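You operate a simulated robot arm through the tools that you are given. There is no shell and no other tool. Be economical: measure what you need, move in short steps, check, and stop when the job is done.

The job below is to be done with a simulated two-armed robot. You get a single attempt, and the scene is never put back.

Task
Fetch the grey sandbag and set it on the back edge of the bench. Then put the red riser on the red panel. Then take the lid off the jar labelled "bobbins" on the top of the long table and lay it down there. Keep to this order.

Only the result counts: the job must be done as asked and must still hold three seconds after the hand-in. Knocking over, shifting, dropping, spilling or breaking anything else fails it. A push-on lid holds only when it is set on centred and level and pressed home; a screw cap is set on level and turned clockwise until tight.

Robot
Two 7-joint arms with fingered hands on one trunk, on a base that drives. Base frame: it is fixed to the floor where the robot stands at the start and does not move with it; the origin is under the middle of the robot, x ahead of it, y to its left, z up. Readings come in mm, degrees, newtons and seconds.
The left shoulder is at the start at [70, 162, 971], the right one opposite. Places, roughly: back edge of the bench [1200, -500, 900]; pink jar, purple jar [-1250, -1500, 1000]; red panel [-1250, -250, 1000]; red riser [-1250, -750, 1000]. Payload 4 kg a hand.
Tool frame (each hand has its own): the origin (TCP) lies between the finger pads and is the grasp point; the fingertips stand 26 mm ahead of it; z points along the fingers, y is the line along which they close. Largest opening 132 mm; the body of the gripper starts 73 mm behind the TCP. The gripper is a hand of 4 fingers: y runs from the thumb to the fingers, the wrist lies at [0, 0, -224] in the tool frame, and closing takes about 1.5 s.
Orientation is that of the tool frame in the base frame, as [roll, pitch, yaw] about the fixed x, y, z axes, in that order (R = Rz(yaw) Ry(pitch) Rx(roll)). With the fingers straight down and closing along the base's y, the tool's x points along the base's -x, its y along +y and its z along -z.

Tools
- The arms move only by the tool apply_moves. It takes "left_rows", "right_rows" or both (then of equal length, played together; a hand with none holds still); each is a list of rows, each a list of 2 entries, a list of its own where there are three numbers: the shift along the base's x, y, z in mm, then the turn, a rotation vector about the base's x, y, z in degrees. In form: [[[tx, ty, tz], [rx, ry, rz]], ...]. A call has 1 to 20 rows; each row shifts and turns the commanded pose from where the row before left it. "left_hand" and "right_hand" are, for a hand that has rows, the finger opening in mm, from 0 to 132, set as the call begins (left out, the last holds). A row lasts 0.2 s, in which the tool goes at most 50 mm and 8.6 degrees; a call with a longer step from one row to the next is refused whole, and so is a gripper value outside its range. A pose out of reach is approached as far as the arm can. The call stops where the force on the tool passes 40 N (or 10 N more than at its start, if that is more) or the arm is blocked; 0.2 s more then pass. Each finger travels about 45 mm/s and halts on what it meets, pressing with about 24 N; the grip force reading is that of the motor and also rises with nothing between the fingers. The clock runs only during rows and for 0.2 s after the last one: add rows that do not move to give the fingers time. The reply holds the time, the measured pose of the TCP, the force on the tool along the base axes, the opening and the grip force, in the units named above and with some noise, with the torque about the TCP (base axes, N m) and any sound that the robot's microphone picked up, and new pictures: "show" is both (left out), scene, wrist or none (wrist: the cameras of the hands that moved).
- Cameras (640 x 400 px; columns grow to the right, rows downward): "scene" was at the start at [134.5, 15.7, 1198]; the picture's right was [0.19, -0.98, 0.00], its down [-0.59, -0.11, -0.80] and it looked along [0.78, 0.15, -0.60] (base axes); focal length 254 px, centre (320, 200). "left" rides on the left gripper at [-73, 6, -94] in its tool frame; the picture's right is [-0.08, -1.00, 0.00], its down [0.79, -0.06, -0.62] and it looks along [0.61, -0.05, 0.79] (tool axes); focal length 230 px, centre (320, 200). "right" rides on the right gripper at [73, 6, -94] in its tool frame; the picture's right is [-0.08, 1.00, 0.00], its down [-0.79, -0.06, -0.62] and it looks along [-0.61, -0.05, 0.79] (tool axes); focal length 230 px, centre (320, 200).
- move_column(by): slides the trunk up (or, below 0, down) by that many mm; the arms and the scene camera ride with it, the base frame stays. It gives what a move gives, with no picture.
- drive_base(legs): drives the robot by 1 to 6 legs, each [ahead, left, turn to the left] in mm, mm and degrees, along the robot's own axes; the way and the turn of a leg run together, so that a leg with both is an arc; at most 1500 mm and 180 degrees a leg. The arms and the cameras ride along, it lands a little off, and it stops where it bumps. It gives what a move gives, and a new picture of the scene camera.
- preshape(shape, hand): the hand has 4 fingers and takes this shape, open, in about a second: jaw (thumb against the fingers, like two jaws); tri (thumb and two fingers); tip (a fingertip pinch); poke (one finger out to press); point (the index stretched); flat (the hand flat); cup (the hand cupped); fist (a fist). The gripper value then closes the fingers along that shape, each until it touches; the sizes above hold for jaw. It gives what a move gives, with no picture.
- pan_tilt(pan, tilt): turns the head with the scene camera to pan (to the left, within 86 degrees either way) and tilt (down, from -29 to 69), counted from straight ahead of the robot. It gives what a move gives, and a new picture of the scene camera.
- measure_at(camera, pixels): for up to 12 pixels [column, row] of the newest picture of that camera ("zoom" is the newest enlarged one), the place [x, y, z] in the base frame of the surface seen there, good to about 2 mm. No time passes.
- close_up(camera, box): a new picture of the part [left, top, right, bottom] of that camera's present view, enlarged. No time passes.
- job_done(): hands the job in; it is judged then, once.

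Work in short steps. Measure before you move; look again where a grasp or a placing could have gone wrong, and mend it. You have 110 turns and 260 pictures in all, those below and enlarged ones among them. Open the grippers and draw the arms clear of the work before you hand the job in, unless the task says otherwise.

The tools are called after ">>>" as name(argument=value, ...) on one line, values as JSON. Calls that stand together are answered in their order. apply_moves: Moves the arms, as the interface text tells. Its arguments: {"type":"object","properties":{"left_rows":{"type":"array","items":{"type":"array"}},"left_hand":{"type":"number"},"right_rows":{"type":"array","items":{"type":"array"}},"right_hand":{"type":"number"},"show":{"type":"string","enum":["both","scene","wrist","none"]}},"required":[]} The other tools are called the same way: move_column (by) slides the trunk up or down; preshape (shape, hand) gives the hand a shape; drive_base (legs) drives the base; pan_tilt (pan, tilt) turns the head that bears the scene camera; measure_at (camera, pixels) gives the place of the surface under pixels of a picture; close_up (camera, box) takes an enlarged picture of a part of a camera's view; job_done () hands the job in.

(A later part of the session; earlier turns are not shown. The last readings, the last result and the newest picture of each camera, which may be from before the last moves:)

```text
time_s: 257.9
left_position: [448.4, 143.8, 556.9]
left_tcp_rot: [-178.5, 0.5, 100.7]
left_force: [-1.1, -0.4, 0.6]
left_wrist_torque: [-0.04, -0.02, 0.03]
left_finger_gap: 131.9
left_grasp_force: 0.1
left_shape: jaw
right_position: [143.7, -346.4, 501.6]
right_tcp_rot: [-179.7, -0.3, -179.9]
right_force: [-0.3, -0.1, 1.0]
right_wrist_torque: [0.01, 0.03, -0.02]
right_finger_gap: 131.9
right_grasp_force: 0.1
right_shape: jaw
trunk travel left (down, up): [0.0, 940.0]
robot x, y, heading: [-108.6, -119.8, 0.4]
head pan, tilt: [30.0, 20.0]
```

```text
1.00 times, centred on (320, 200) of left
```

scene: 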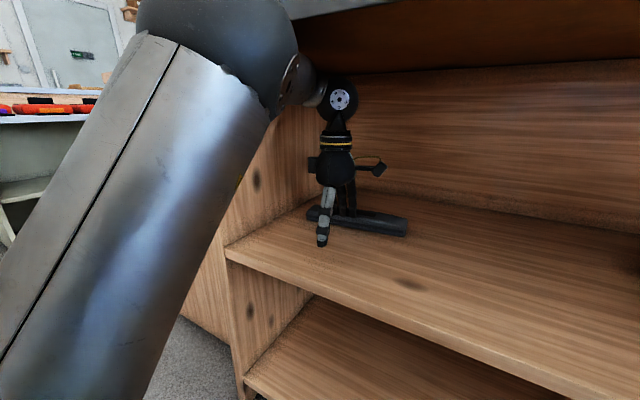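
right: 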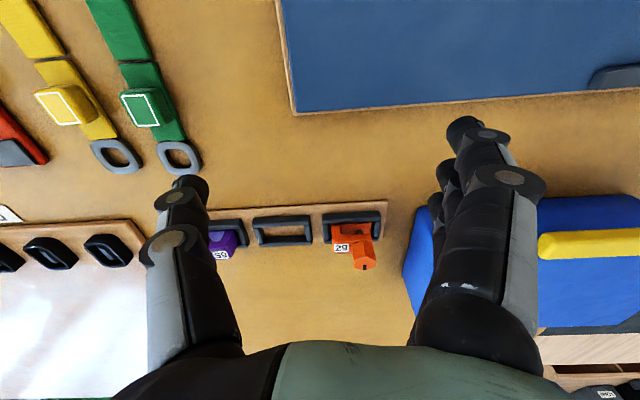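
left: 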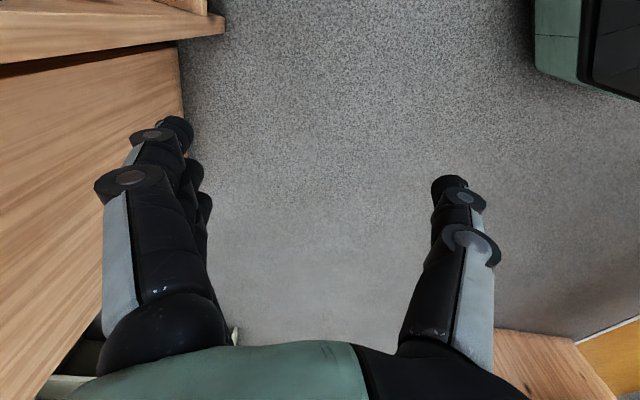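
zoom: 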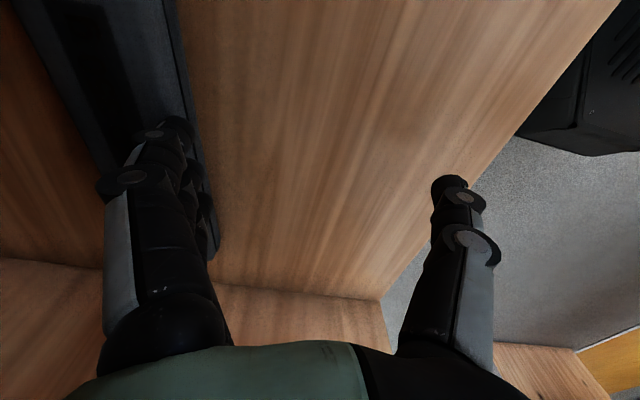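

Nothing touches the bench top (forearm tops ≈820 vs 867); the arm is just at its limit. I raise the trunk 16 mm so that the fingertips clear the bag, then drive in a bit more.

>>> move_column(by=16)

>>> drive_base(legs=[[88, 0, 0]])

>>> close_up(camera="left", box=[0, 0, 640, 400])

```text
time_s: 258.6
left_position: [440.9, 141.0, 557.0]
left_tcp_rot: [-176.3, 0.8, 101.2]
left_force: [-0.3, 0.6, -0.7]
left_wrist_torque: [0.01, 0.03, -0.01]
left_finger_gap: 132.0
left_grasp_force: 0.2
left_shape: jaw
right_position: [142.4, -347.6, 516.3]
right_tcp_rot: [-179.5, -0.2, -179.9]
right_force: [-1.2, 0.4, -0.6]
right_wrist_torque: [-0.02, 0.01, -0.01]
right_finger_gap: 132.1
right_grasp_force: 0.1
right_shape: jaw
trunk travel left (down, up): [-16.0, 924.0]
robot x, y, heading: [-110.2, -120.0, 0.1]
head pan, tilt: [30.0, 20.0]
```

```text
time_s: 259.6
left_position: [532.8, 147.7, 558.5]
left_tcp_rot: [-176.2, 1.2, 101.2]
left_force: [-1.5, -0.3, 1.5]
left_wrist_torque: [0.02, -0.08, 0.0]
left_finger_gap: 131.6
left_grasp_force: 0.1
left_shape: jaw
right_position: [232.4, -343.9, 518.8]
right_tcp_rot: [-179.3, -0.4, -179.9]
right_force: [-0.7, 0.5, 0.6]
right_wrist_torque: [-0.01, 0.01, 0.01]
right_finger_gap: 131.7
right_grasp_force: 0.1
right_shape: jaw
trunk travel left (down, up): [-16.0, 924.0]
robot x, y, heading: [-22.8, -112.7, 0.2]
head pan, tilt: [30.0, 20.0]
```

scene: 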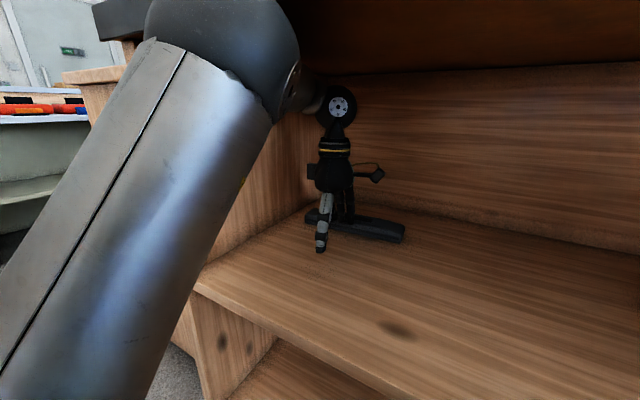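

```text
1.00 times, centred on (320, 200) of left
```

zoom: 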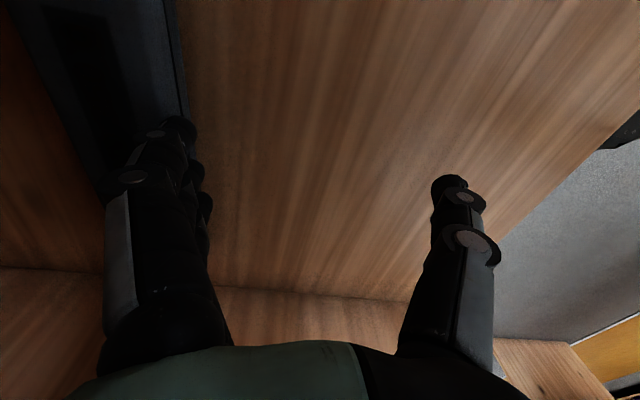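

The trunk rose but the hand did not: the elbow presses on the bench's underside, and the far fingers pushed the bag deeper. I lower the trunk, back out, and take a more stretched arm pose, where the elbow sits lower.

>>> move_column(by=-16)

>>> drive_base(legs=[[-300, 0, 0]])

>>> apply_moves(left_rows=[[[0, 30, 0], [0, 0, 0]], [[0, 30, 0], [0, 0, 0]], [[0, 30, 0], [0, 0, 0]], [[5, 30, 0], [0, 0, 0]]], show="scene")

```text
time_s: 260.3
left_position: [530.7, 141.5, 550.3]
left_tcp_rot: [-176.8, 0.6, 101.1]
left_force: [-0.2, -0.1, -0.6]
left_wrist_torque: [-0.02, -0.02, 0.01]
left_finger_gap: 132.0
left_grasp_force: 0.0
left_shape: jaw
right_position: [230.4, -348.8, 502.3]
right_tcp_rot: [179.9, 0.0, -179.9]
right_force: [-0.5, 0.0, 0.4]
right_wrist_torque: [0.0, 0.04, -0.02]
right_finger_gap: 132.0
right_grasp_force: 0.2
right_shape: jaw
trunk travel left (down, up): [0.0, 940.0]
robot x, y, heading: [-23.2, -115.1, 0.1]
head pan, tilt: [30.0, 20.0]
```

```text
time_s: 262.3
left_position: [228.4, 142.7, 547.8]
left_tcp_rot: [-176.7, 0.7, 101.4]
left_force: [0.8, 0.7, 0.0]
left_wrist_torque: [0.0, 0.0, 0.02]
left_finger_gap: 131.7
left_grasp_force: 0.1
left_shape: jaw
right_position: [-70.0, -349.2, 500.6]
right_tcp_rot: [-179.9, -0.2, -179.7]
right_force: [0.0, 0.9, -0.2]
right_wrist_torque: [-0.01, -0.01, 0.01]
right_finger_gap: 131.7
right_grasp_force: 0.1
right_shape: jaw
trunk travel left (down, up): [0.0, 940.0]
robot x, y, heading: [-325.5, -118.2, 0.2]
head pan, tilt: [30.0, 20.0]
```

scene: 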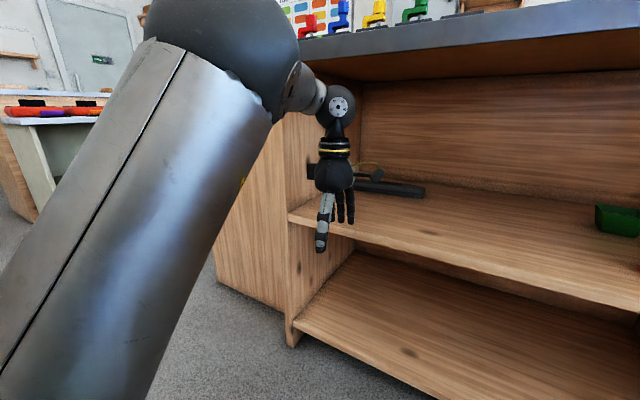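

```text
time_s: 263.3
left_position: [235.0, 261.9, 547.8]
left_tcp_rot: [-176.7, 0.7, 101.3]
left_force: [0.6, 0.5, 0.1]
left_wrist_torque: [0.01, 0.0, 0.0]
left_finger_gap: 131.8
left_grasp_force: 0.1
left_shape: jaw
right_position: [-68.2, -349.9, 501.3]
right_tcp_rot: [-180.0, -0.1, -179.8]
right_force: [0.4, 0.4, -0.4]
right_wrist_torque: [-0.01, 0.0, -0.01]
right_finger_gap: 132.1
right_grasp_force: 0.1
right_shape: jaw
trunk travel left (down, up): [0.0, 940.0]
robot x, y, heading: [-325.0, -119.3, 0.1]
head pan, tilt: [30.0, 20.0]
```

scene: 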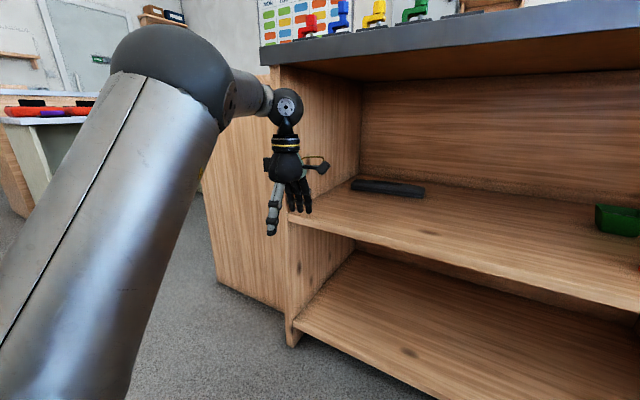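

I measure the bag's new place and the elbow.

>>> measure_at(camera="scene", pixels=[[353, 183], [354, 190], [385, 193], [388, 185], [422, 188], [422, 195], [405, 184], [365, 181], [175, 28], [225, 65], [245, 75], [287, 92]])

>>> close_up(camera="scene", box=[330, 150, 450, 225])

```text
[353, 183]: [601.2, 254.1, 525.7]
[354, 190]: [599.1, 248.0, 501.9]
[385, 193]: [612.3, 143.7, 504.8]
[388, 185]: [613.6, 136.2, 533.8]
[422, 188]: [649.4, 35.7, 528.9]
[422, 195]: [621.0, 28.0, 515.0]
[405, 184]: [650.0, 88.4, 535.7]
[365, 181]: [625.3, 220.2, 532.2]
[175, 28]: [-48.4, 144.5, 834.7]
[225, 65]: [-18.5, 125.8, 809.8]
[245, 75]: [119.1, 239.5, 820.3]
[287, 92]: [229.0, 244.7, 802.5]
```

```text
5.33 times, centred on (390, 188) of scene
```

zoom: 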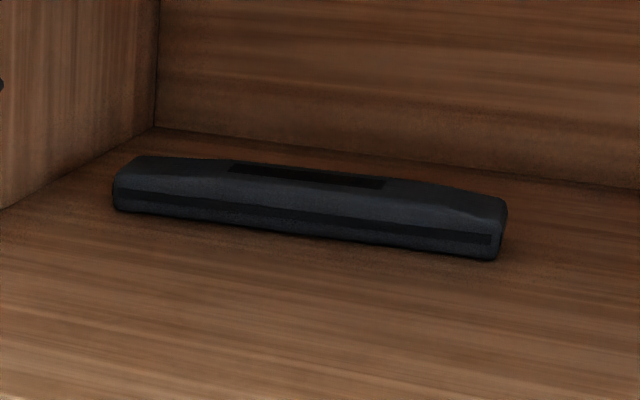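

Bag is now centred at ≈(631,141), almost parallel to y. I'll hook it forward with closed fingers tilted 25° ahead, then grasp it near the shelf's front. First I form that pose outside.

>>> apply_moves(left_rows=[[[10, 0, 7], [0, -6.5, 0]], [[10, 0, 7], [0, -6.5, 0]], [[10, 0, 7], [0, -6.5, 0]], [[10, 0, 7], [0, -6.5, 0]], [[0, 0, 0], [0, 0, 0]], [[0, 0, 0], [0, 0, 0]], [[0, 0, 0], [0, 0, 0]]], left_hand=0, show="scene")

```text
time_s: 264.9
left_position: [272.5, 262.4, 576.6]
left_tcp_rot: [157.7, 5.5, 99.9]
left_force: [-0.2, 0.3, -1.5]
left_wrist_torque: [-0.02, 0.0, -0.03]
left_finger_gap: 0.1
left_grasp_force: 0.0
left_shape: jaw
right_position: [-70.2, -348.6, 501.9]
right_tcp_rot: [-179.9, -0.1, -179.8]
right_force: [0.3, -0.5, -0.4]
right_wrist_torque: [0.0, -0.04, 0.0]
right_finger_gap: 131.9
right_grasp_force: 0.0
right_shape: jaw
trunk travel left (down, up): [0.0, 940.0]
robot x, y, heading: [-322.1, -115.9, 0.1]
head pan, tilt: [30.0, 20.0]
```

scene: 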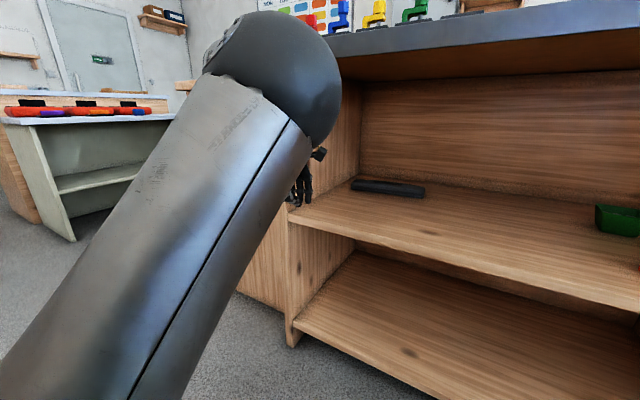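

>>> apply_moves(left_rows=[[[25, 0, 0], [0, 0, 0]], [[25, 0, 0], [0, 0, 0]], [[25, 0, 0], [0, 0, 0]]], show="scene")

>>> measure_at(camera="scene", pixels=[[250, 20], [290, 30], [320, 60], [335, 90], [300, 15]])

```text
time_s: 265.7
left_position: [349.7, 263.2, 576.9]
left_tcp_rot: [157.8, 5.6, 100.0]
left_force: [-0.1, 0.4, -0.4]
left_wrist_torque: [-0.01, -0.01, 0.02]
left_finger_gap: 0.0
left_grasp_force: 24.3
left_shape: jaw
right_position: [-70.1, -350.2, 502.0]
right_tcp_rot: [-180.0, 0.0, -179.8]
right_force: [0.0, -0.3, -0.9]
right_wrist_torque: [0.01, -0.01, -0.04]
right_finger_gap: 132.1
right_grasp_force: 0.1
right_shape: jaw
trunk travel left (down, up): [0.0, 940.0]
robot x, y, heading: [-323.4, -117.0, 0.4]
head pan, tilt: [30.0, 20.0]
```

scene: 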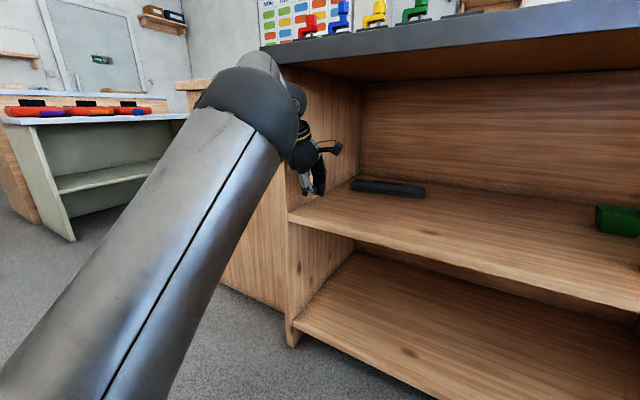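

```text
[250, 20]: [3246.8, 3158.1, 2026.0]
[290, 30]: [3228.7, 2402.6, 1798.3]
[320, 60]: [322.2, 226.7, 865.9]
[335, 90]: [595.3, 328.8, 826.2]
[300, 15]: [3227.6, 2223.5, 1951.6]
```

>>> apply_moves(left_rows=[[[25, 0, 0], [0, 0, 0]]], show="scene")

>>> measure_at(camera="scene", pixels=[[240, 85], [255, 60], [265, 70], [275, 78], [297, 92], [303, 105], [308, 150]])

```text
time_s: 266.1
left_position: [373.8, 263.3, 576.5]
left_tcp_rot: [157.7, 5.6, 100.0]
left_force: [0.6, -0.8, 1.0]
left_wrist_torque: [0.0, -0.01, 0.0]
left_finger_gap: 0.0
left_grasp_force: 24.1
left_shape: jaw
right_position: [-70.4, -348.8, 501.9]
right_tcp_rot: [-179.9, -0.2, -179.8]
right_force: [-0.4, -0.6, 0.5]
right_wrist_torque: [-0.01, 0.01, 0.02]
right_finger_gap: 131.8
right_grasp_force: 0.1
right_shape: jaw
trunk travel left (down, up): [0.0, 940.0]
robot x, y, heading: [-324.0, -122.1, -0.2]
head pan, tilt: [30.0, 20.0]
```

scene: 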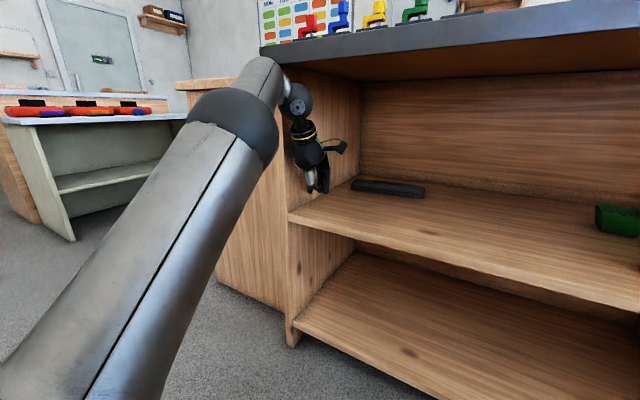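

```text
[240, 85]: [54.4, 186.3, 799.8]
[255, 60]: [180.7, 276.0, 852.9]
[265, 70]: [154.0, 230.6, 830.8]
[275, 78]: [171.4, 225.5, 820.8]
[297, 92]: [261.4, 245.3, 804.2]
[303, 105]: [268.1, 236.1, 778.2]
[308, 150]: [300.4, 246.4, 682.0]
```

The stretched pose reaches rel x≈697 with forearm tops ≈850. I lower 8 mm, shift right 122, and drive in part way.

>>> apply_moves(left_rows=[[[0, 0, -9], [0, 0, 0]]], show="none")

>>> drive_base(legs=[[0, -122, 0], [180, 0, 0]])

```text
time_s: 266.5
left_position: [373.5, 264.0, 568.2]
left_tcp_rot: [157.6, 5.5, 99.9]
left_force: [-0.7, -0.3, -0.7]
left_wrist_torque: [0.05, 0.05, -0.02]
left_finger_gap: 0.1
left_grasp_force: 23.7
left_shape: jaw
right_position: [-69.5, -349.2, 502.1]
right_tcp_rot: [-179.8, 0.0, -179.8]
right_force: [-0.5, 1.1, 0.2]
right_wrist_torque: [0.02, 0.01, 0.01]
right_finger_gap: 131.7
right_grasp_force: 0.0
right_shape: jaw
trunk travel left (down, up): [0.0, 940.0]
robot x, y, heading: [-324.4, -118.0, 0.1]
head pan, tilt: [30.0, 20.0]
```

```text
time_s: 268.3
left_position: [405.8, 145.5, 562.5]
left_tcp_rot: [158.3, 5.8, 100.7]
left_force: [-0.4, -0.5, -0.7]
left_wrist_torque: [0.0, 0.01, 0.0]
left_finger_gap: 0.2
left_grasp_force: 23.7
left_shape: jaw
right_position: [-30.9, -469.2, 503.3]
right_tcp_rot: [-179.9, -0.1, -179.3]
right_force: [-0.1, 0.8, 0.2]
right_wrist_torque: [0.02, -0.01, 0.01]
right_finger_gap: 131.9
right_grasp_force: 0.1
right_shape: jaw
trunk travel left (down, up): [0.0, 940.0]
robot x, y, heading: [-287.7, -241.3, 0.7]
head pan, tilt: [30.0, 20.0]
stopped in leg 2: the robot was blocked; the commanded pose is now the measured one
```

scene: 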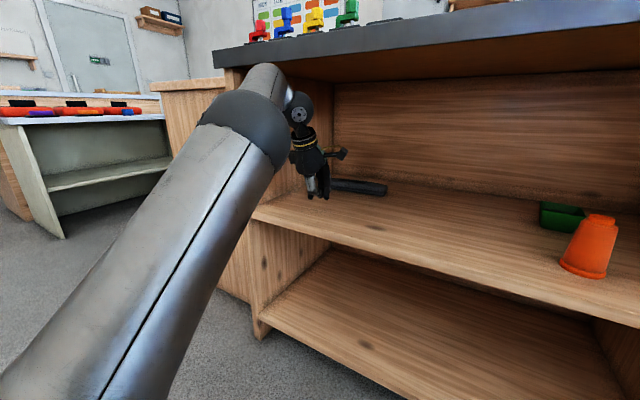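

The forearm's thick end met the bench edge. I back off 60, and tilt the hand 15° more to lower the forearm.

>>> drive_base(legs=[[-70, 0, -0.5]])

>>> apply_moves(left_rows=[[[10, 0, 0], [0, -6, 0]], [[10, 0, 0], [0, -6, 0]], [[10, 0, 0], [0, -6, 0]]], show="scene")

```text
time_s: 269.4
left_position: [340.8, 138.0, 561.7]
left_tcp_rot: [158.5, 5.7, 100.1]
left_force: [1.6, -0.3, 0.8]
left_wrist_torque: [-0.02, -0.01, 0.0]
left_finger_gap: 0.0
left_grasp_force: 24.1
left_shape: jaw
right_position: [-101.8, -472.7, 501.8]
right_tcp_rot: [-179.9, 0.0, -179.9]
right_force: [0.2, -0.4, -0.1]
right_wrist_torque: [0.01, 0.01, 0.0]
right_finger_gap: 131.9
right_grasp_force: 0.1
right_shape: jaw
trunk travel left (down, up): [0.0, 940.0]
robot x, y, heading: [-353.2, -242.2, -0.1]
head pan, tilt: [30.0, 20.0]
```

scene: 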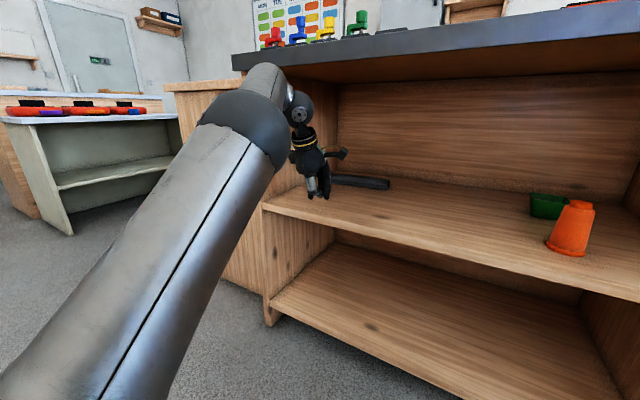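

```text
time_s: 270.1
left_position: [371.0, 136.5, 563.3]
left_tcp_rot: [140.4, 8.7, 97.9]
left_force: [-0.9, -0.1, -0.7]
left_wrist_torque: [0.03, 0.01, 0.0]
left_finger_gap: 0.0
left_grasp_force: 24.3
left_shape: jaw
right_position: [-103.2, -472.3, 500.9]
right_tcp_rot: [-179.9, -0.1, -179.9]
right_force: [0.0, -0.1, -0.2]
right_wrist_torque: [0.0, 0.01, 0.0]
right_finger_gap: 131.7
right_grasp_force: 0.1
right_shape: jaw
trunk travel left (down, up): [0.0, 940.0]
robot x, y, heading: [-357.0, -243.2, 0.0]
head pan, tilt: [30.0, 20.0]
```

scene: 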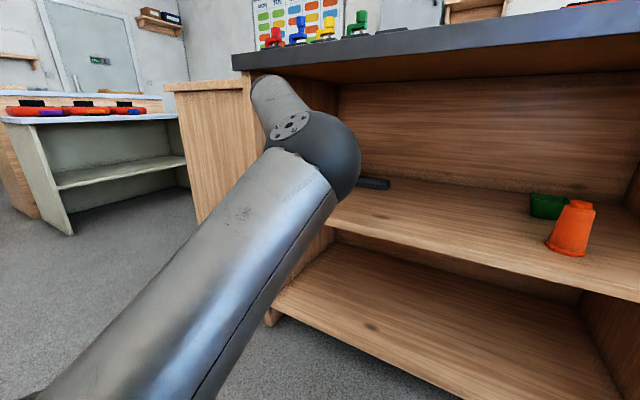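

>>> measure_at(camera="scene", pixels=[[265, 78], [275, 82], [295, 95], [270, 90], [340, 125], [290, 123], [330, 200]])

>>> pan_tilt(pan=60, tilt=20)

```text
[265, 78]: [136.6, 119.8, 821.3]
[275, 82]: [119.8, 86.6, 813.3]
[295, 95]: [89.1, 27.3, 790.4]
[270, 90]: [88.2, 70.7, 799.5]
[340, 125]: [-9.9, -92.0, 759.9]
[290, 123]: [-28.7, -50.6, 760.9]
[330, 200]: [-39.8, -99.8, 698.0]
```

```text
time_s: 271.1
left_position: [371.6, 135.9, 561.5]
left_tcp_rot: [140.6, 8.7, 97.9]
left_force: [-0.7, 0.4, -0.2]
left_wrist_torque: [-0.02, -0.03, -0.02]
left_finger_gap: 0.0
left_grasp_force: 24.2
left_shape: jaw
right_position: [-102.3, -472.3, 501.3]
right_tcp_rot: [-179.9, -0.1, -179.9]
right_force: [-0.2, 0.8, 0.3]
right_wrist_torque: [0.02, -0.01, 0.02]
right_finger_gap: 131.8
right_grasp_force: 0.0
right_shape: jaw
trunk travel left (down, up): [0.0, 940.0]
robot x, y, heading: [-353.4, -240.9, 0.2]
head pan, tilt: [60.0, 20.0]
```

scene: 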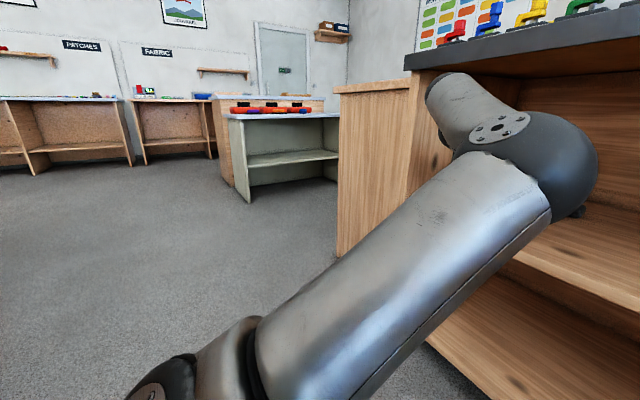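

Tops are now ≈825 and the reach is ample. I raise 6 mm and drive in so that the fingertips pass over the bag.

>>> apply_moves(left_rows=[[[0, 4, 7], [0, 0, 0]]], show="none")

>>> drive_base(legs=[[180, 0, 0]])

>>> pan_tilt(pan=35, tilt=20)

>>> close_up(camera="left", box=[0, 0, 640, 400])

```text
time_s: 271.5
left_position: [371.0, 139.4, 567.8]
left_tcp_rot: [140.5, 8.6, 97.9]
left_force: [-0.7, 0.5, 0.4]
left_wrist_torque: [0.01, 0.01, 0.01]
left_finger_gap: 0.0
left_grasp_force: 23.9
left_shape: jaw
right_position: [-101.7, -473.1, 501.2]
right_tcp_rot: [-179.9, -0.1, -179.9]
right_force: [1.0, -0.1, 0.1]
right_wrist_torque: [0.02, -0.02, 0.02]
right_finger_gap: 132.0
right_grasp_force: 0.1
right_shape: jaw
trunk travel left (down, up): [0.0, 940.0]
robot x, y, heading: [-360.3, -242.9, 0.2]
head pan, tilt: [60.0, 20.0]
```

```text
time_s: 273.0
left_position: [553.1, 141.8, 568.6]
left_tcp_rot: [140.6, 8.6, 98.1]
left_force: [-0.5, 0.4, 0.5]
left_wrist_torque: [0.0, 0.02, 0.01]
left_finger_gap: 0.0
left_grasp_force: 23.8
left_shape: jaw
right_position: [81.4, -471.7, 502.3]
right_tcp_rot: [-179.8, 0.0, -179.7]
right_force: [0.3, 0.6, -0.6]
right_wrist_torque: [-0.01, 0.0, 0.02]
right_finger_gap: 131.9
right_grasp_force: 0.0
right_shape: jaw
trunk travel left (down, up): [0.0, 940.0]
robot x, y, heading: [-174.4, -240.3, 0.3]
head pan, tilt: [60.0, 20.0]
```

scene: 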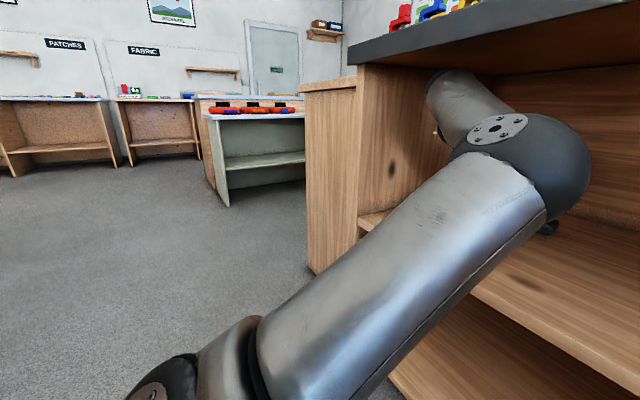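

```text
time_s: 273.9
left_position: [552.4, 142.3, 569.3]
left_tcp_rot: [140.4, 8.7, 98.2]
left_force: [-0.8, 0.1, 0.4]
left_wrist_torque: [0.02, 0.0, -0.01]
left_finger_gap: 0.0
left_grasp_force: 23.6
left_shape: jaw
right_position: [80.8, -470.0, 501.2]
right_tcp_rot: [-179.9, -0.1, -179.7]
right_force: [0.0, -0.3, -0.1]
right_wrist_torque: [0.02, -0.02, -0.04]
right_finger_gap: 131.9
right_grasp_force: 0.0
right_shape: jaw
trunk travel left (down, up): [0.0, 940.0]
robot x, y, heading: [-176.3, -245.3, 0.1]
head pan, tilt: [35.0, 20.0]
```

scene: 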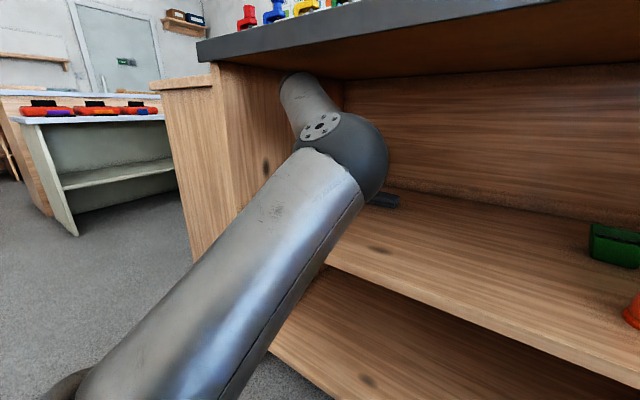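

```text
1.00 times, centred on (320, 200) of left
```

zoom: 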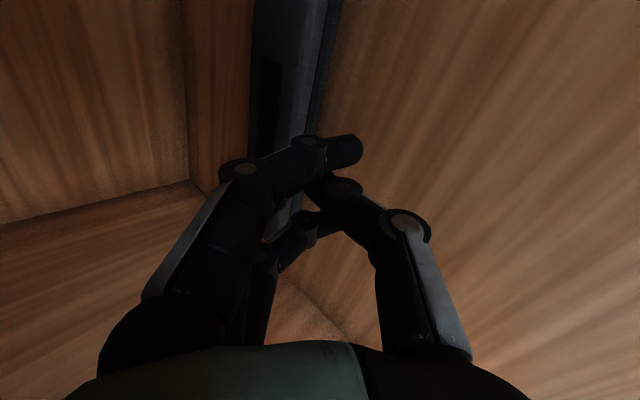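

The fingers hover just before the bag (bag at left of fingertips in the wrist view). I drive 112 mm further to pass beyond it.

>>> drive_base(legs=[[114, 0, 0]])

>>> close_up(camera="left", box=[0, 0, 640, 400])

>>> measure_at(camera="left", pixels=[[345, 150], [400, 60], [350, 60], [400, 20], [330, 20], [330, 100]])

```text
time_s: 275.1
left_position: [667.6, 141.9, 568.1]
left_tcp_rot: [140.6, 8.7, 98.1]
left_force: [0.5, -0.6, 0.0]
left_wrist_torque: [-0.01, 0.0, -0.01]
left_finger_gap: 0.0
left_grasp_force: 23.7
left_shape: jaw
right_position: [193.6, -469.7, 502.1]
right_tcp_rot: [-180.0, 0.0, -179.8]
right_force: [-0.2, 0.1, -0.9]
right_wrist_torque: [0.04, -0.02, 0.0]
right_finger_gap: 131.9
right_grasp_force: 0.1
right_shape: jaw
trunk travel left (down, up): [0.0, 940.0]
robot x, y, heading: [-54.7, -240.0, 0.2]
head pan, tilt: [35.0, 20.0]
```

scene: 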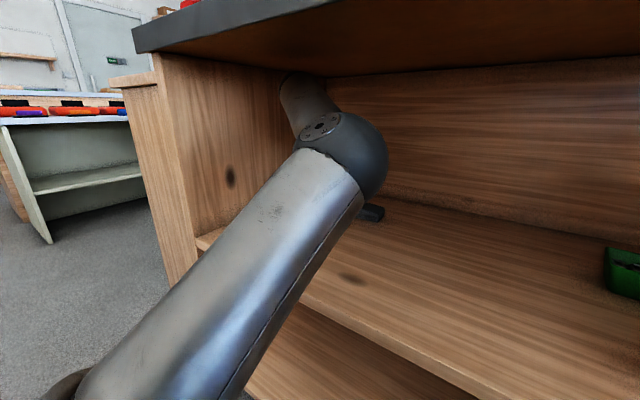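

```text
1.00 times, centred on (320, 200) of left
```

zoom: 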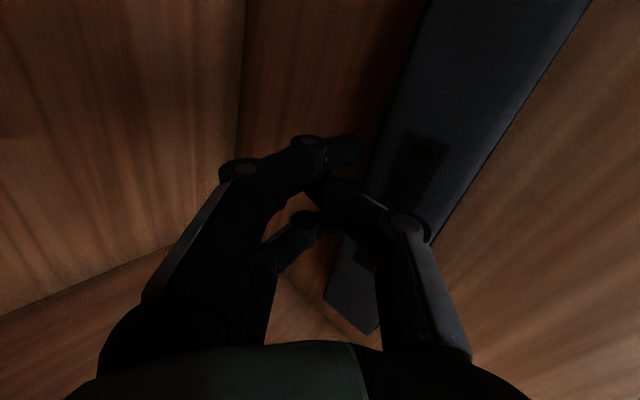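

```text
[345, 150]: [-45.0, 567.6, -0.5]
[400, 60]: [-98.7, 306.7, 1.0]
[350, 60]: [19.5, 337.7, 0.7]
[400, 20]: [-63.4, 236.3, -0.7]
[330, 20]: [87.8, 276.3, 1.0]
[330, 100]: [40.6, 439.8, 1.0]
```

The fingertips are now beyond the bag's back edge. I lower 32 mm behind it and drag it forward by driving back 280.

>>> apply_moves(left_rows=[[[2, 0, -11], [0, 0, 0]], [[0, 0, -11], [0, 0, 0]], [[0, 0, -10], [0, 0, 0]]], show="wrist")

>>> drive_base(legs=[[-150, 0, 0]])

>>> close_up(camera="left", box=[0, 0, 640, 400])

```text
time_s: 275.9
left_position: [667.7, 140.4, 543.3]
left_tcp_rot: [139.9, 8.5, 97.9]
left_force: [0.5, -0.8, 23.1]
left_wrist_torque: [-0.12, 0.15, -0.1]
left_finger_gap: 0.1
left_grasp_force: 24.0
left_shape: jaw
right_position: [192.9, -472.0, 503.3]
right_tcp_rot: [179.9, 0.1, -179.8]
right_force: [-0.4, 0.4, -0.9]
right_wrist_torque: [-0.03, 0.01, -0.01]
right_finger_gap: 131.8
right_grasp_force: 0.1
right_shape: jaw
trunk travel left (down, up): [0.0, 940.0]
robot x, y, heading: [-60.0, -238.6, 0.4]
head pan, tilt: [35.0, 20.0]
```

left: 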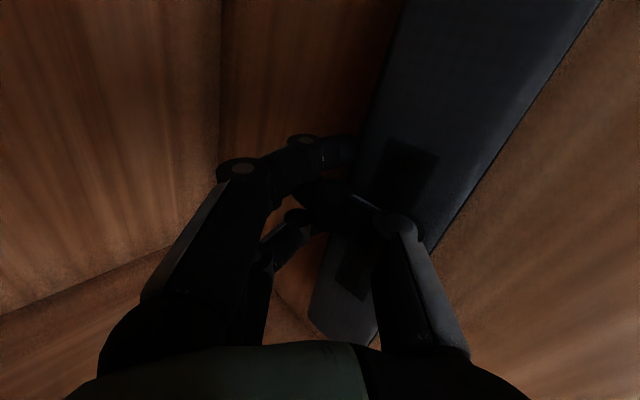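

```text
time_s: 277.3
left_position: [516.0, 139.3, 543.4]
left_tcp_rot: [140.1, 8.6, 97.8]
left_force: [-3.1, 0.1, 29.8]
left_wrist_torque: [-0.03, 0.67, -0.05]
left_finger_gap: 0.1
left_grasp_force: 24.0
left_shape: jaw
right_position: [38.4, -472.8, 501.6]
right_tcp_rot: [179.9, 0.1, -180.0]
right_force: [-0.1, -0.6, 0.0]
right_wrist_torque: [-0.01, -0.02, 0.02]
right_finger_gap: 131.9
right_grasp_force: 0.2
right_shape: jaw
trunk travel left (down, up): [0.0, 940.0]
robot x, y, heading: [-213.4, -241.9, -0.1]
head pan, tilt: [35.0, 20.0]
```

scene: 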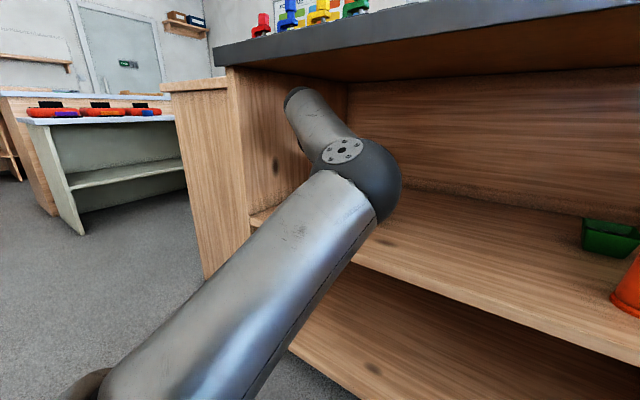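

```text
1.00 times, centred on (320, 200) of left
```

zoom: 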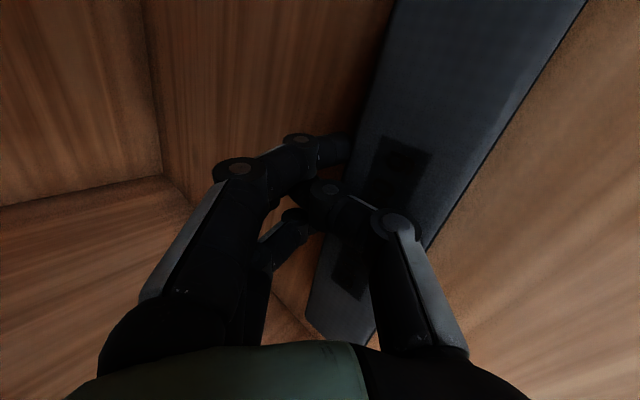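

The bag follows the hand. I drag it 130 mm further.

>>> drive_base(legs=[[-135, 0, 0]])

>>> apply_moves(left_rows=[[[10, 0, 20], [0, 0, 0]], [[0, 0, 25], [0, 0, 0]], [[0, 0, 0], [0, 0, 0]]], show="both")

```text
time_s: 278.6
left_position: [378.0, 141.5, 542.7]
left_tcp_rot: [140.1, 8.5, 98.1]
left_force: [-4.9, -1.5, 25.6]
left_wrist_torque: [-0.08, 0.61, -0.03]
left_finger_gap: 0.0
left_grasp_force: 24.3
left_shape: jaw
right_position: [-94.6, -471.8, 502.6]
right_tcp_rot: [180.0, 0.0, -179.8]
right_force: [0.6, -0.1, 0.4]
right_wrist_torque: [-0.02, 0.0, -0.04]
right_finger_gap: 131.7
right_grasp_force: 0.0
right_shape: jaw
trunk travel left (down, up): [0.0, 940.0]
robot x, y, heading: [-349.5, -243.5, 0.2]
head pan, tilt: [35.0, 20.0]
```

scene: 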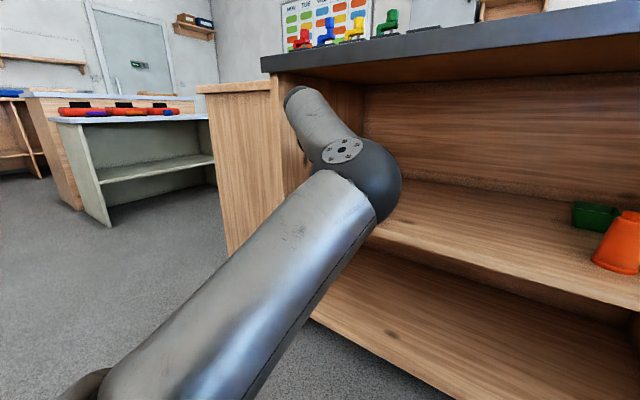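

```text
time_s: 279.4
left_position: [390.3, 143.6, 585.1]
left_tcp_rot: [140.5, 8.7, 98.2]
left_force: [0.6, 0.1, -0.8]
left_wrist_torque: [-0.02, -0.01, 0.01]
left_finger_gap: 0.2
left_grasp_force: 23.8
left_shape: jaw
right_position: [-94.7, -471.2, 501.2]
right_tcp_rot: [-179.9, -0.1, -179.7]
right_force: [1.4, 0.3, -0.3]
right_wrist_torque: [0.01, 0.0, -0.01]
right_finger_gap: 131.9
right_grasp_force: 0.0
right_shape: jaw
trunk travel left (down, up): [0.0, 940.0]
robot x, y, heading: [-348.3, -240.7, -0.1]
head pan, tilt: [35.0, 20.0]
```

scene: 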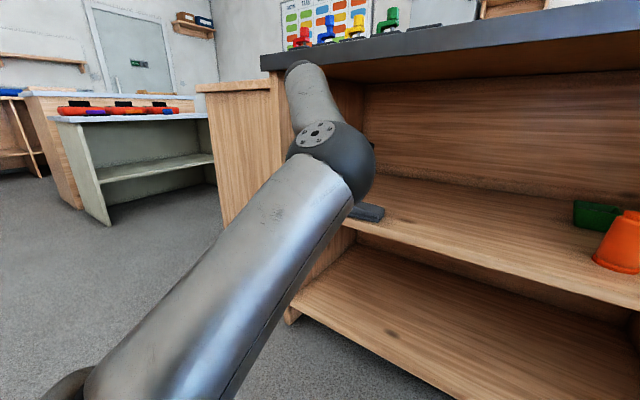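
left: 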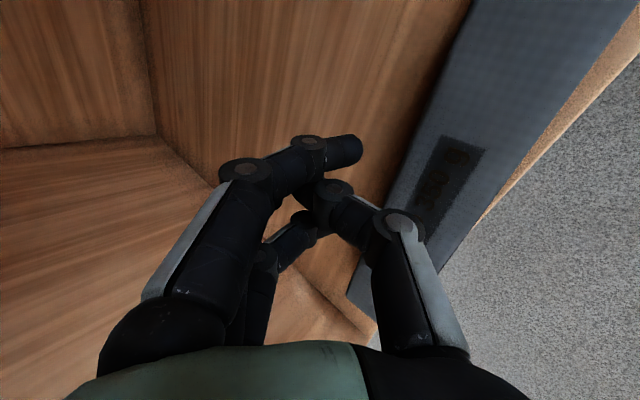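

The bag now lies at the shelf's front edge. I measure it through the wrist camera.

>>> measure_at(camera="left", pixels=[[460, 20], [430, 90], [405, 150], [480, 190], [540, 120], [600, 40], [500, 60], [430, 255], [395, 180], [520, 180], [355, 290]])

```text
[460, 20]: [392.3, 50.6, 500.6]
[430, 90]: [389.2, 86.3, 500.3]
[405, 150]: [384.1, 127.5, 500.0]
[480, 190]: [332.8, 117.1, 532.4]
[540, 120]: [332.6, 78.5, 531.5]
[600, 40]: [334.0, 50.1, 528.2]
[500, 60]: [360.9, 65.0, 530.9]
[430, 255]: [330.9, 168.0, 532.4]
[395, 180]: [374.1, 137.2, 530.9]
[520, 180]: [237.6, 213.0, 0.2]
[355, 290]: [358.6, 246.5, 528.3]
```

Bag now: x 328–376, y 25–250, top 532. I bring the hand back to vertical and in front of the shelf, closing axis along x.

>>> apply_moves(left_rows=[[[-30, 0, 0], [0, 6.8, 0]], [[-30, 0, 0], [0, 6.8, 0]], [[-30, 0, 0], [0, 6.8, 0]], [[-30, 0, -4], [0, 6.8, 0]], [[-30, 0, -4], [0, 6.8, 0]], [[-30, 0, -4], [0, 6.8, 0]], [[0, 0, 0], [0.3, 0, -5.6]], [[0, 0, 0], [0.3, 0, -5.6]]], left_hand=0, show="scene")

```text
time_s: 281.2
left_position: [210.4, 143.3, 571.2]
left_tcp_rot: [-179.5, 0.7, 90.5]
left_force: [-0.2, -0.1, -0.8]
left_wrist_torque: [0.02, -0.03, 0.01]
left_finger_gap: 0.2
left_grasp_force: 23.7
left_shape: jaw
right_position: [-93.3, -471.8, 501.5]
right_tcp_rot: [-180.0, -0.1, -179.7]
right_force: [-0.4, -0.4, -0.1]
right_wrist_torque: [0.02, -0.01, 0.02]
right_finger_gap: 131.8
right_grasp_force: 0.0
right_shape: jaw
trunk travel left (down, up): [0.0, 940.0]
robot x, y, heading: [-348.3, -241.3, 0.3]
head pan, tilt: [35.0, 20.0]
```

scene: 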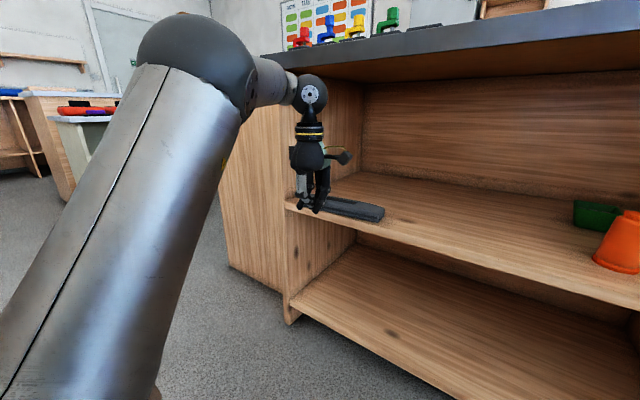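

Vertical now. I check the forearm tops, open the hand, and drive ahead 141.

>>> measure_at(camera="scene", pixels=[[200, 18], [255, 62], [275, 65], [310, 78], [380, 208], [345, 195], [355, 215], [370, 222]])

>>> apply_moves(left_rows=[[[0, -3, 0], [0, 0, 0]], [[0, 0, 0], [0, 0, 0]], [[0, 0, 0], [0, 0, 0]], [[0, 0, 0], [0, 0, 0]], [[0, 0, 0], [0, 0, 0]], [[0, 0, 0], [0, 0, 0]], [[0, 0, 0], [0, 0, 0]]], left_hand=115, show="none")

>>> drive_base(legs=[[141, 0, 0]])

>>> close_up(camera="left", box=[0, 0, 640, 400])

```text
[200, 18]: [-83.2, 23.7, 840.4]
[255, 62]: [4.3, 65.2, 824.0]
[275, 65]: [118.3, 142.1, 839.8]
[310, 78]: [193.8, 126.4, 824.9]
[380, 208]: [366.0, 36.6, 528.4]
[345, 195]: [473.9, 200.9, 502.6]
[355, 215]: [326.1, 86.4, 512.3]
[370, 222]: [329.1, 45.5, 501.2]
```

```text
time_s: 282.8
left_position: [210.3, 140.4, 572.0]
left_tcp_rot: [-179.3, 0.6, 90.6]
left_force: [0.3, 0.1, -0.9]
left_wrist_torque: [-0.02, -0.01, 0.0]
left_finger_gap: 114.9
left_grasp_force: 0.1
left_shape: jaw
right_position: [-93.4, -470.7, 501.7]
right_tcp_rot: [180.0, -0.1, -179.7]
right_force: [0.5, -0.2, -0.4]
right_wrist_torque: [-0.01, -0.01, -0.03]
right_finger_gap: 131.9
right_grasp_force: 0.0
right_shape: jaw
trunk travel left (down, up): [0.0, 940.0]
robot x, y, heading: [-346.8, -243.7, 0.3]
head pan, tilt: [35.0, 20.0]
```

```text
time_s: 284.1
left_position: [350.9, 143.4, 571.8]
left_tcp_rot: [-179.4, 0.6, 90.7]
left_force: [0.1, -0.1, -0.1]
left_wrist_torque: [0.0, -0.01, 0.02]
left_finger_gap: 114.7
left_grasp_force: 0.0
left_shape: jaw
right_position: [47.4, -469.9, 501.5]
right_tcp_rot: [-179.9, -0.1, -179.6]
right_force: [0.2, 0.1, 0.4]
right_wrist_torque: [-0.01, -0.05, -0.01]
right_finger_gap: 132.0
right_grasp_force: 0.1
right_shape: jaw
trunk travel left (down, up): [0.0, 940.0]
robot x, y, heading: [-204.5, -245.8, 0.3]
head pan, tilt: [35.0, 20.0]
```

scene: 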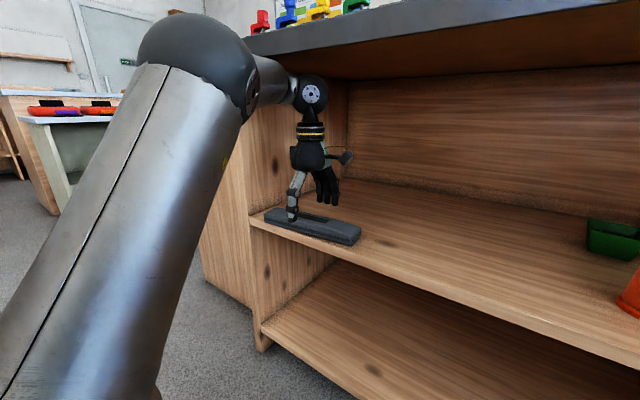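

```text
1.00 times, centred on (320, 200) of left
```

zoom: 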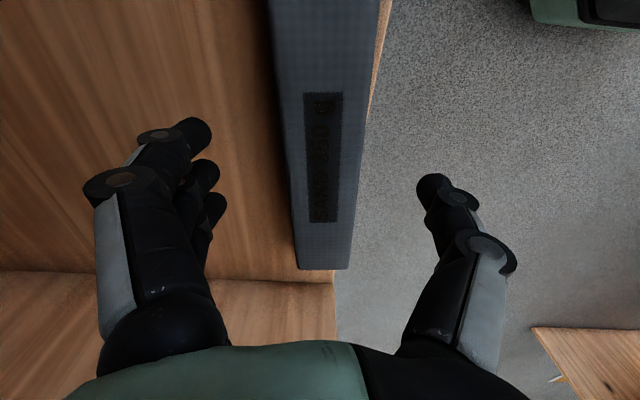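

The bag sits squarely between thumb and fingers. I descend 40 mm and close.

>>> apply_moves(left_rows=[[[0, 0, -10], [0, 0, 0]], [[0, 0, -10], [0, 0, 0]], [[0, 0, -10], [0, 0, 0]], [[0, 0, -10], [0, 0, 0]]], show="none")

>>> apply_moves(left_rows=[[[0, 0, 0], [0, 0, 0]], [[0, 0, 0], [0, 0, 0]], [[0, 0, 0], [0, 0, 0]], [[0, 0, 0], [0, 0, 0]], [[0, 0, 0], [0, 0, 0]], [[0, 0, 0], [0, 0, 0]], [[0, 0, 0], [0, 0, 0]], [[0, 0, 0], [0, 0, 0]]], left_hand=0, show="both")

```text
time_s: 285.1
left_position: [350.3, 141.6, 531.6]
left_tcp_rot: [-179.4, 0.7, 90.6]
left_force: [-0.4, -0.6, -0.8]
left_wrist_torque: [-0.01, 0.0, 0.0]
left_finger_gap: 114.8
left_grasp_force: 0.1
left_shape: jaw
right_position: [48.0, -469.6, 501.7]
right_tcp_rot: [-179.9, -0.1, -179.5]
right_force: [0.5, 0.3, 0.0]
right_wrist_torque: [0.01, 0.02, 0.0]
right_finger_gap: 131.5
right_grasp_force: 0.1
right_shape: jaw
trunk travel left (down, up): [0.0, 940.0]
robot x, y, heading: [-208.5, -240.2, 0.2]
head pan, tilt: [35.0, 20.0]
```

```text
time_s: 286.9
left_position: [351.3, 141.7, 532.8]
left_tcp_rot: [-179.5, 0.7, 90.7]
left_force: [0.1, -0.4, -0.1]
left_wrist_torque: [0.01, -0.06, 0.02]
left_finger_gap: 46.4
left_grasp_force: 24.2
left_shape: jaw
right_position: [48.2, -470.2, 501.0]
right_tcp_rot: [-179.8, -0.1, -179.6]
right_force: [-0.3, -0.4, 1.0]
right_wrist_torque: [-0.02, -0.05, 0.01]
right_finger_gap: 131.8
right_grasp_force: 0.0
right_shape: jaw
trunk travel left (down, up): [0.0, 940.0]
robot x, y, heading: [-207.2, -242.5, 0.4]
head pan, tilt: [35.0, 20.0]
```

scene: 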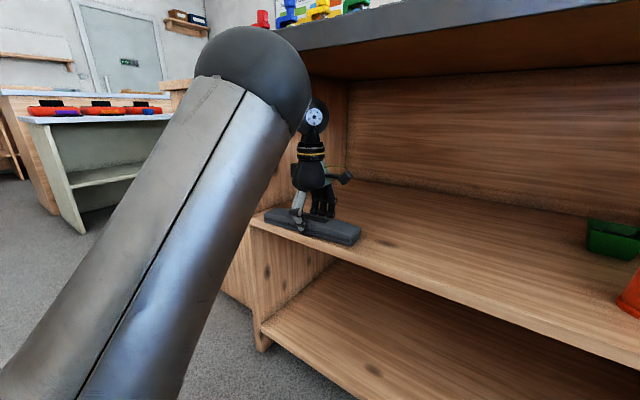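
left: 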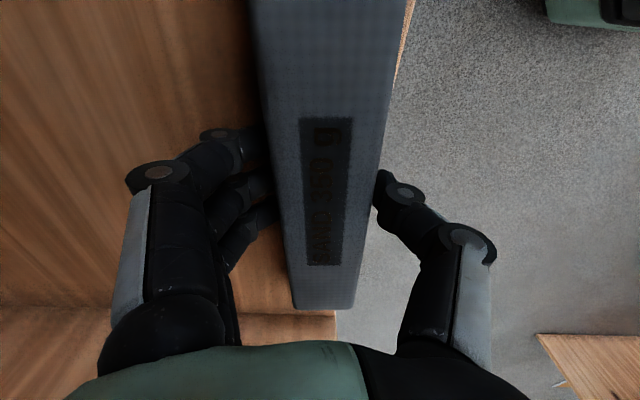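

The label reads "SAND 350 g" and the grip holds at 46 mm. I lift 22 mm and back out.

>>> apply_moves(left_rows=[[[0, 0, 11], [0, 0, 0]], [[0, 0, 11], [0, 0, 0]]], show="wrist")

>>> drive_base(legs=[[-270, 0, 0]])

```text
time_s: 287.5
left_position: [349.7, 142.4, 552.8]
left_tcp_rot: [-179.4, 0.7, 90.7]
left_force: [-0.4, -0.6, -3.5]
left_wrist_torque: [-0.03, -0.02, 0.01]
left_finger_gap: 46.8
left_grasp_force: 24.7
left_shape: jaw
right_position: [48.4, -469.2, 501.5]
right_tcp_rot: [-179.9, -0.1, -179.6]
right_force: [0.0, 0.4, -0.9]
right_wrist_torque: [0.02, 0.01, 0.0]
right_finger_gap: 132.2
right_grasp_force: 0.0
right_shape: jaw
trunk travel left (down, up): [0.0, 940.0]
robot x, y, heading: [-209.8, -239.3, 0.5]
head pan, tilt: [35.0, 20.0]
```

left: 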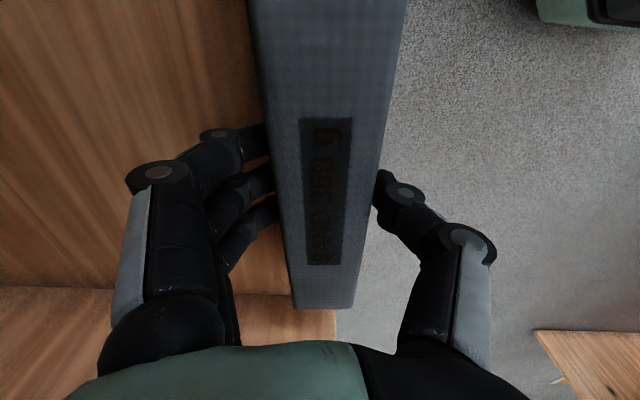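

```text
time_s: 289.4
left_position: [83.1, 138.8, 553.2]
left_tcp_rot: [-179.4, 0.7, 90.4]
left_force: [-0.5, -0.6, -3.1]
left_wrist_torque: [-0.03, 0.03, -0.01]
left_finger_gap: 46.3
left_grasp_force: 24.0
left_shape: jaw
right_position: [-222.4, -473.1, 501.4]
right_tcp_rot: [-179.8, -0.1, -179.9]
right_force: [0.7, -0.2, 0.2]
right_wrist_torque: [0.0, 0.0, -0.01]
right_finger_gap: 131.9
right_grasp_force: 0.0
right_shape: jaw
trunk travel left (down, up): [0.0, 940.0]
robot x, y, heading: [-477.1, -243.4, -0.1]
head pan, tilt: [35.0, 20.0]
```

scene: 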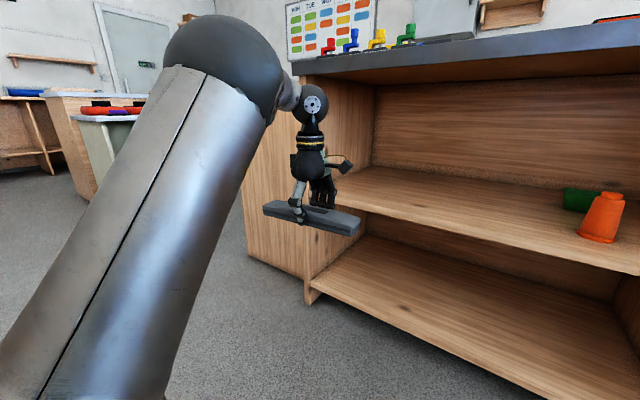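

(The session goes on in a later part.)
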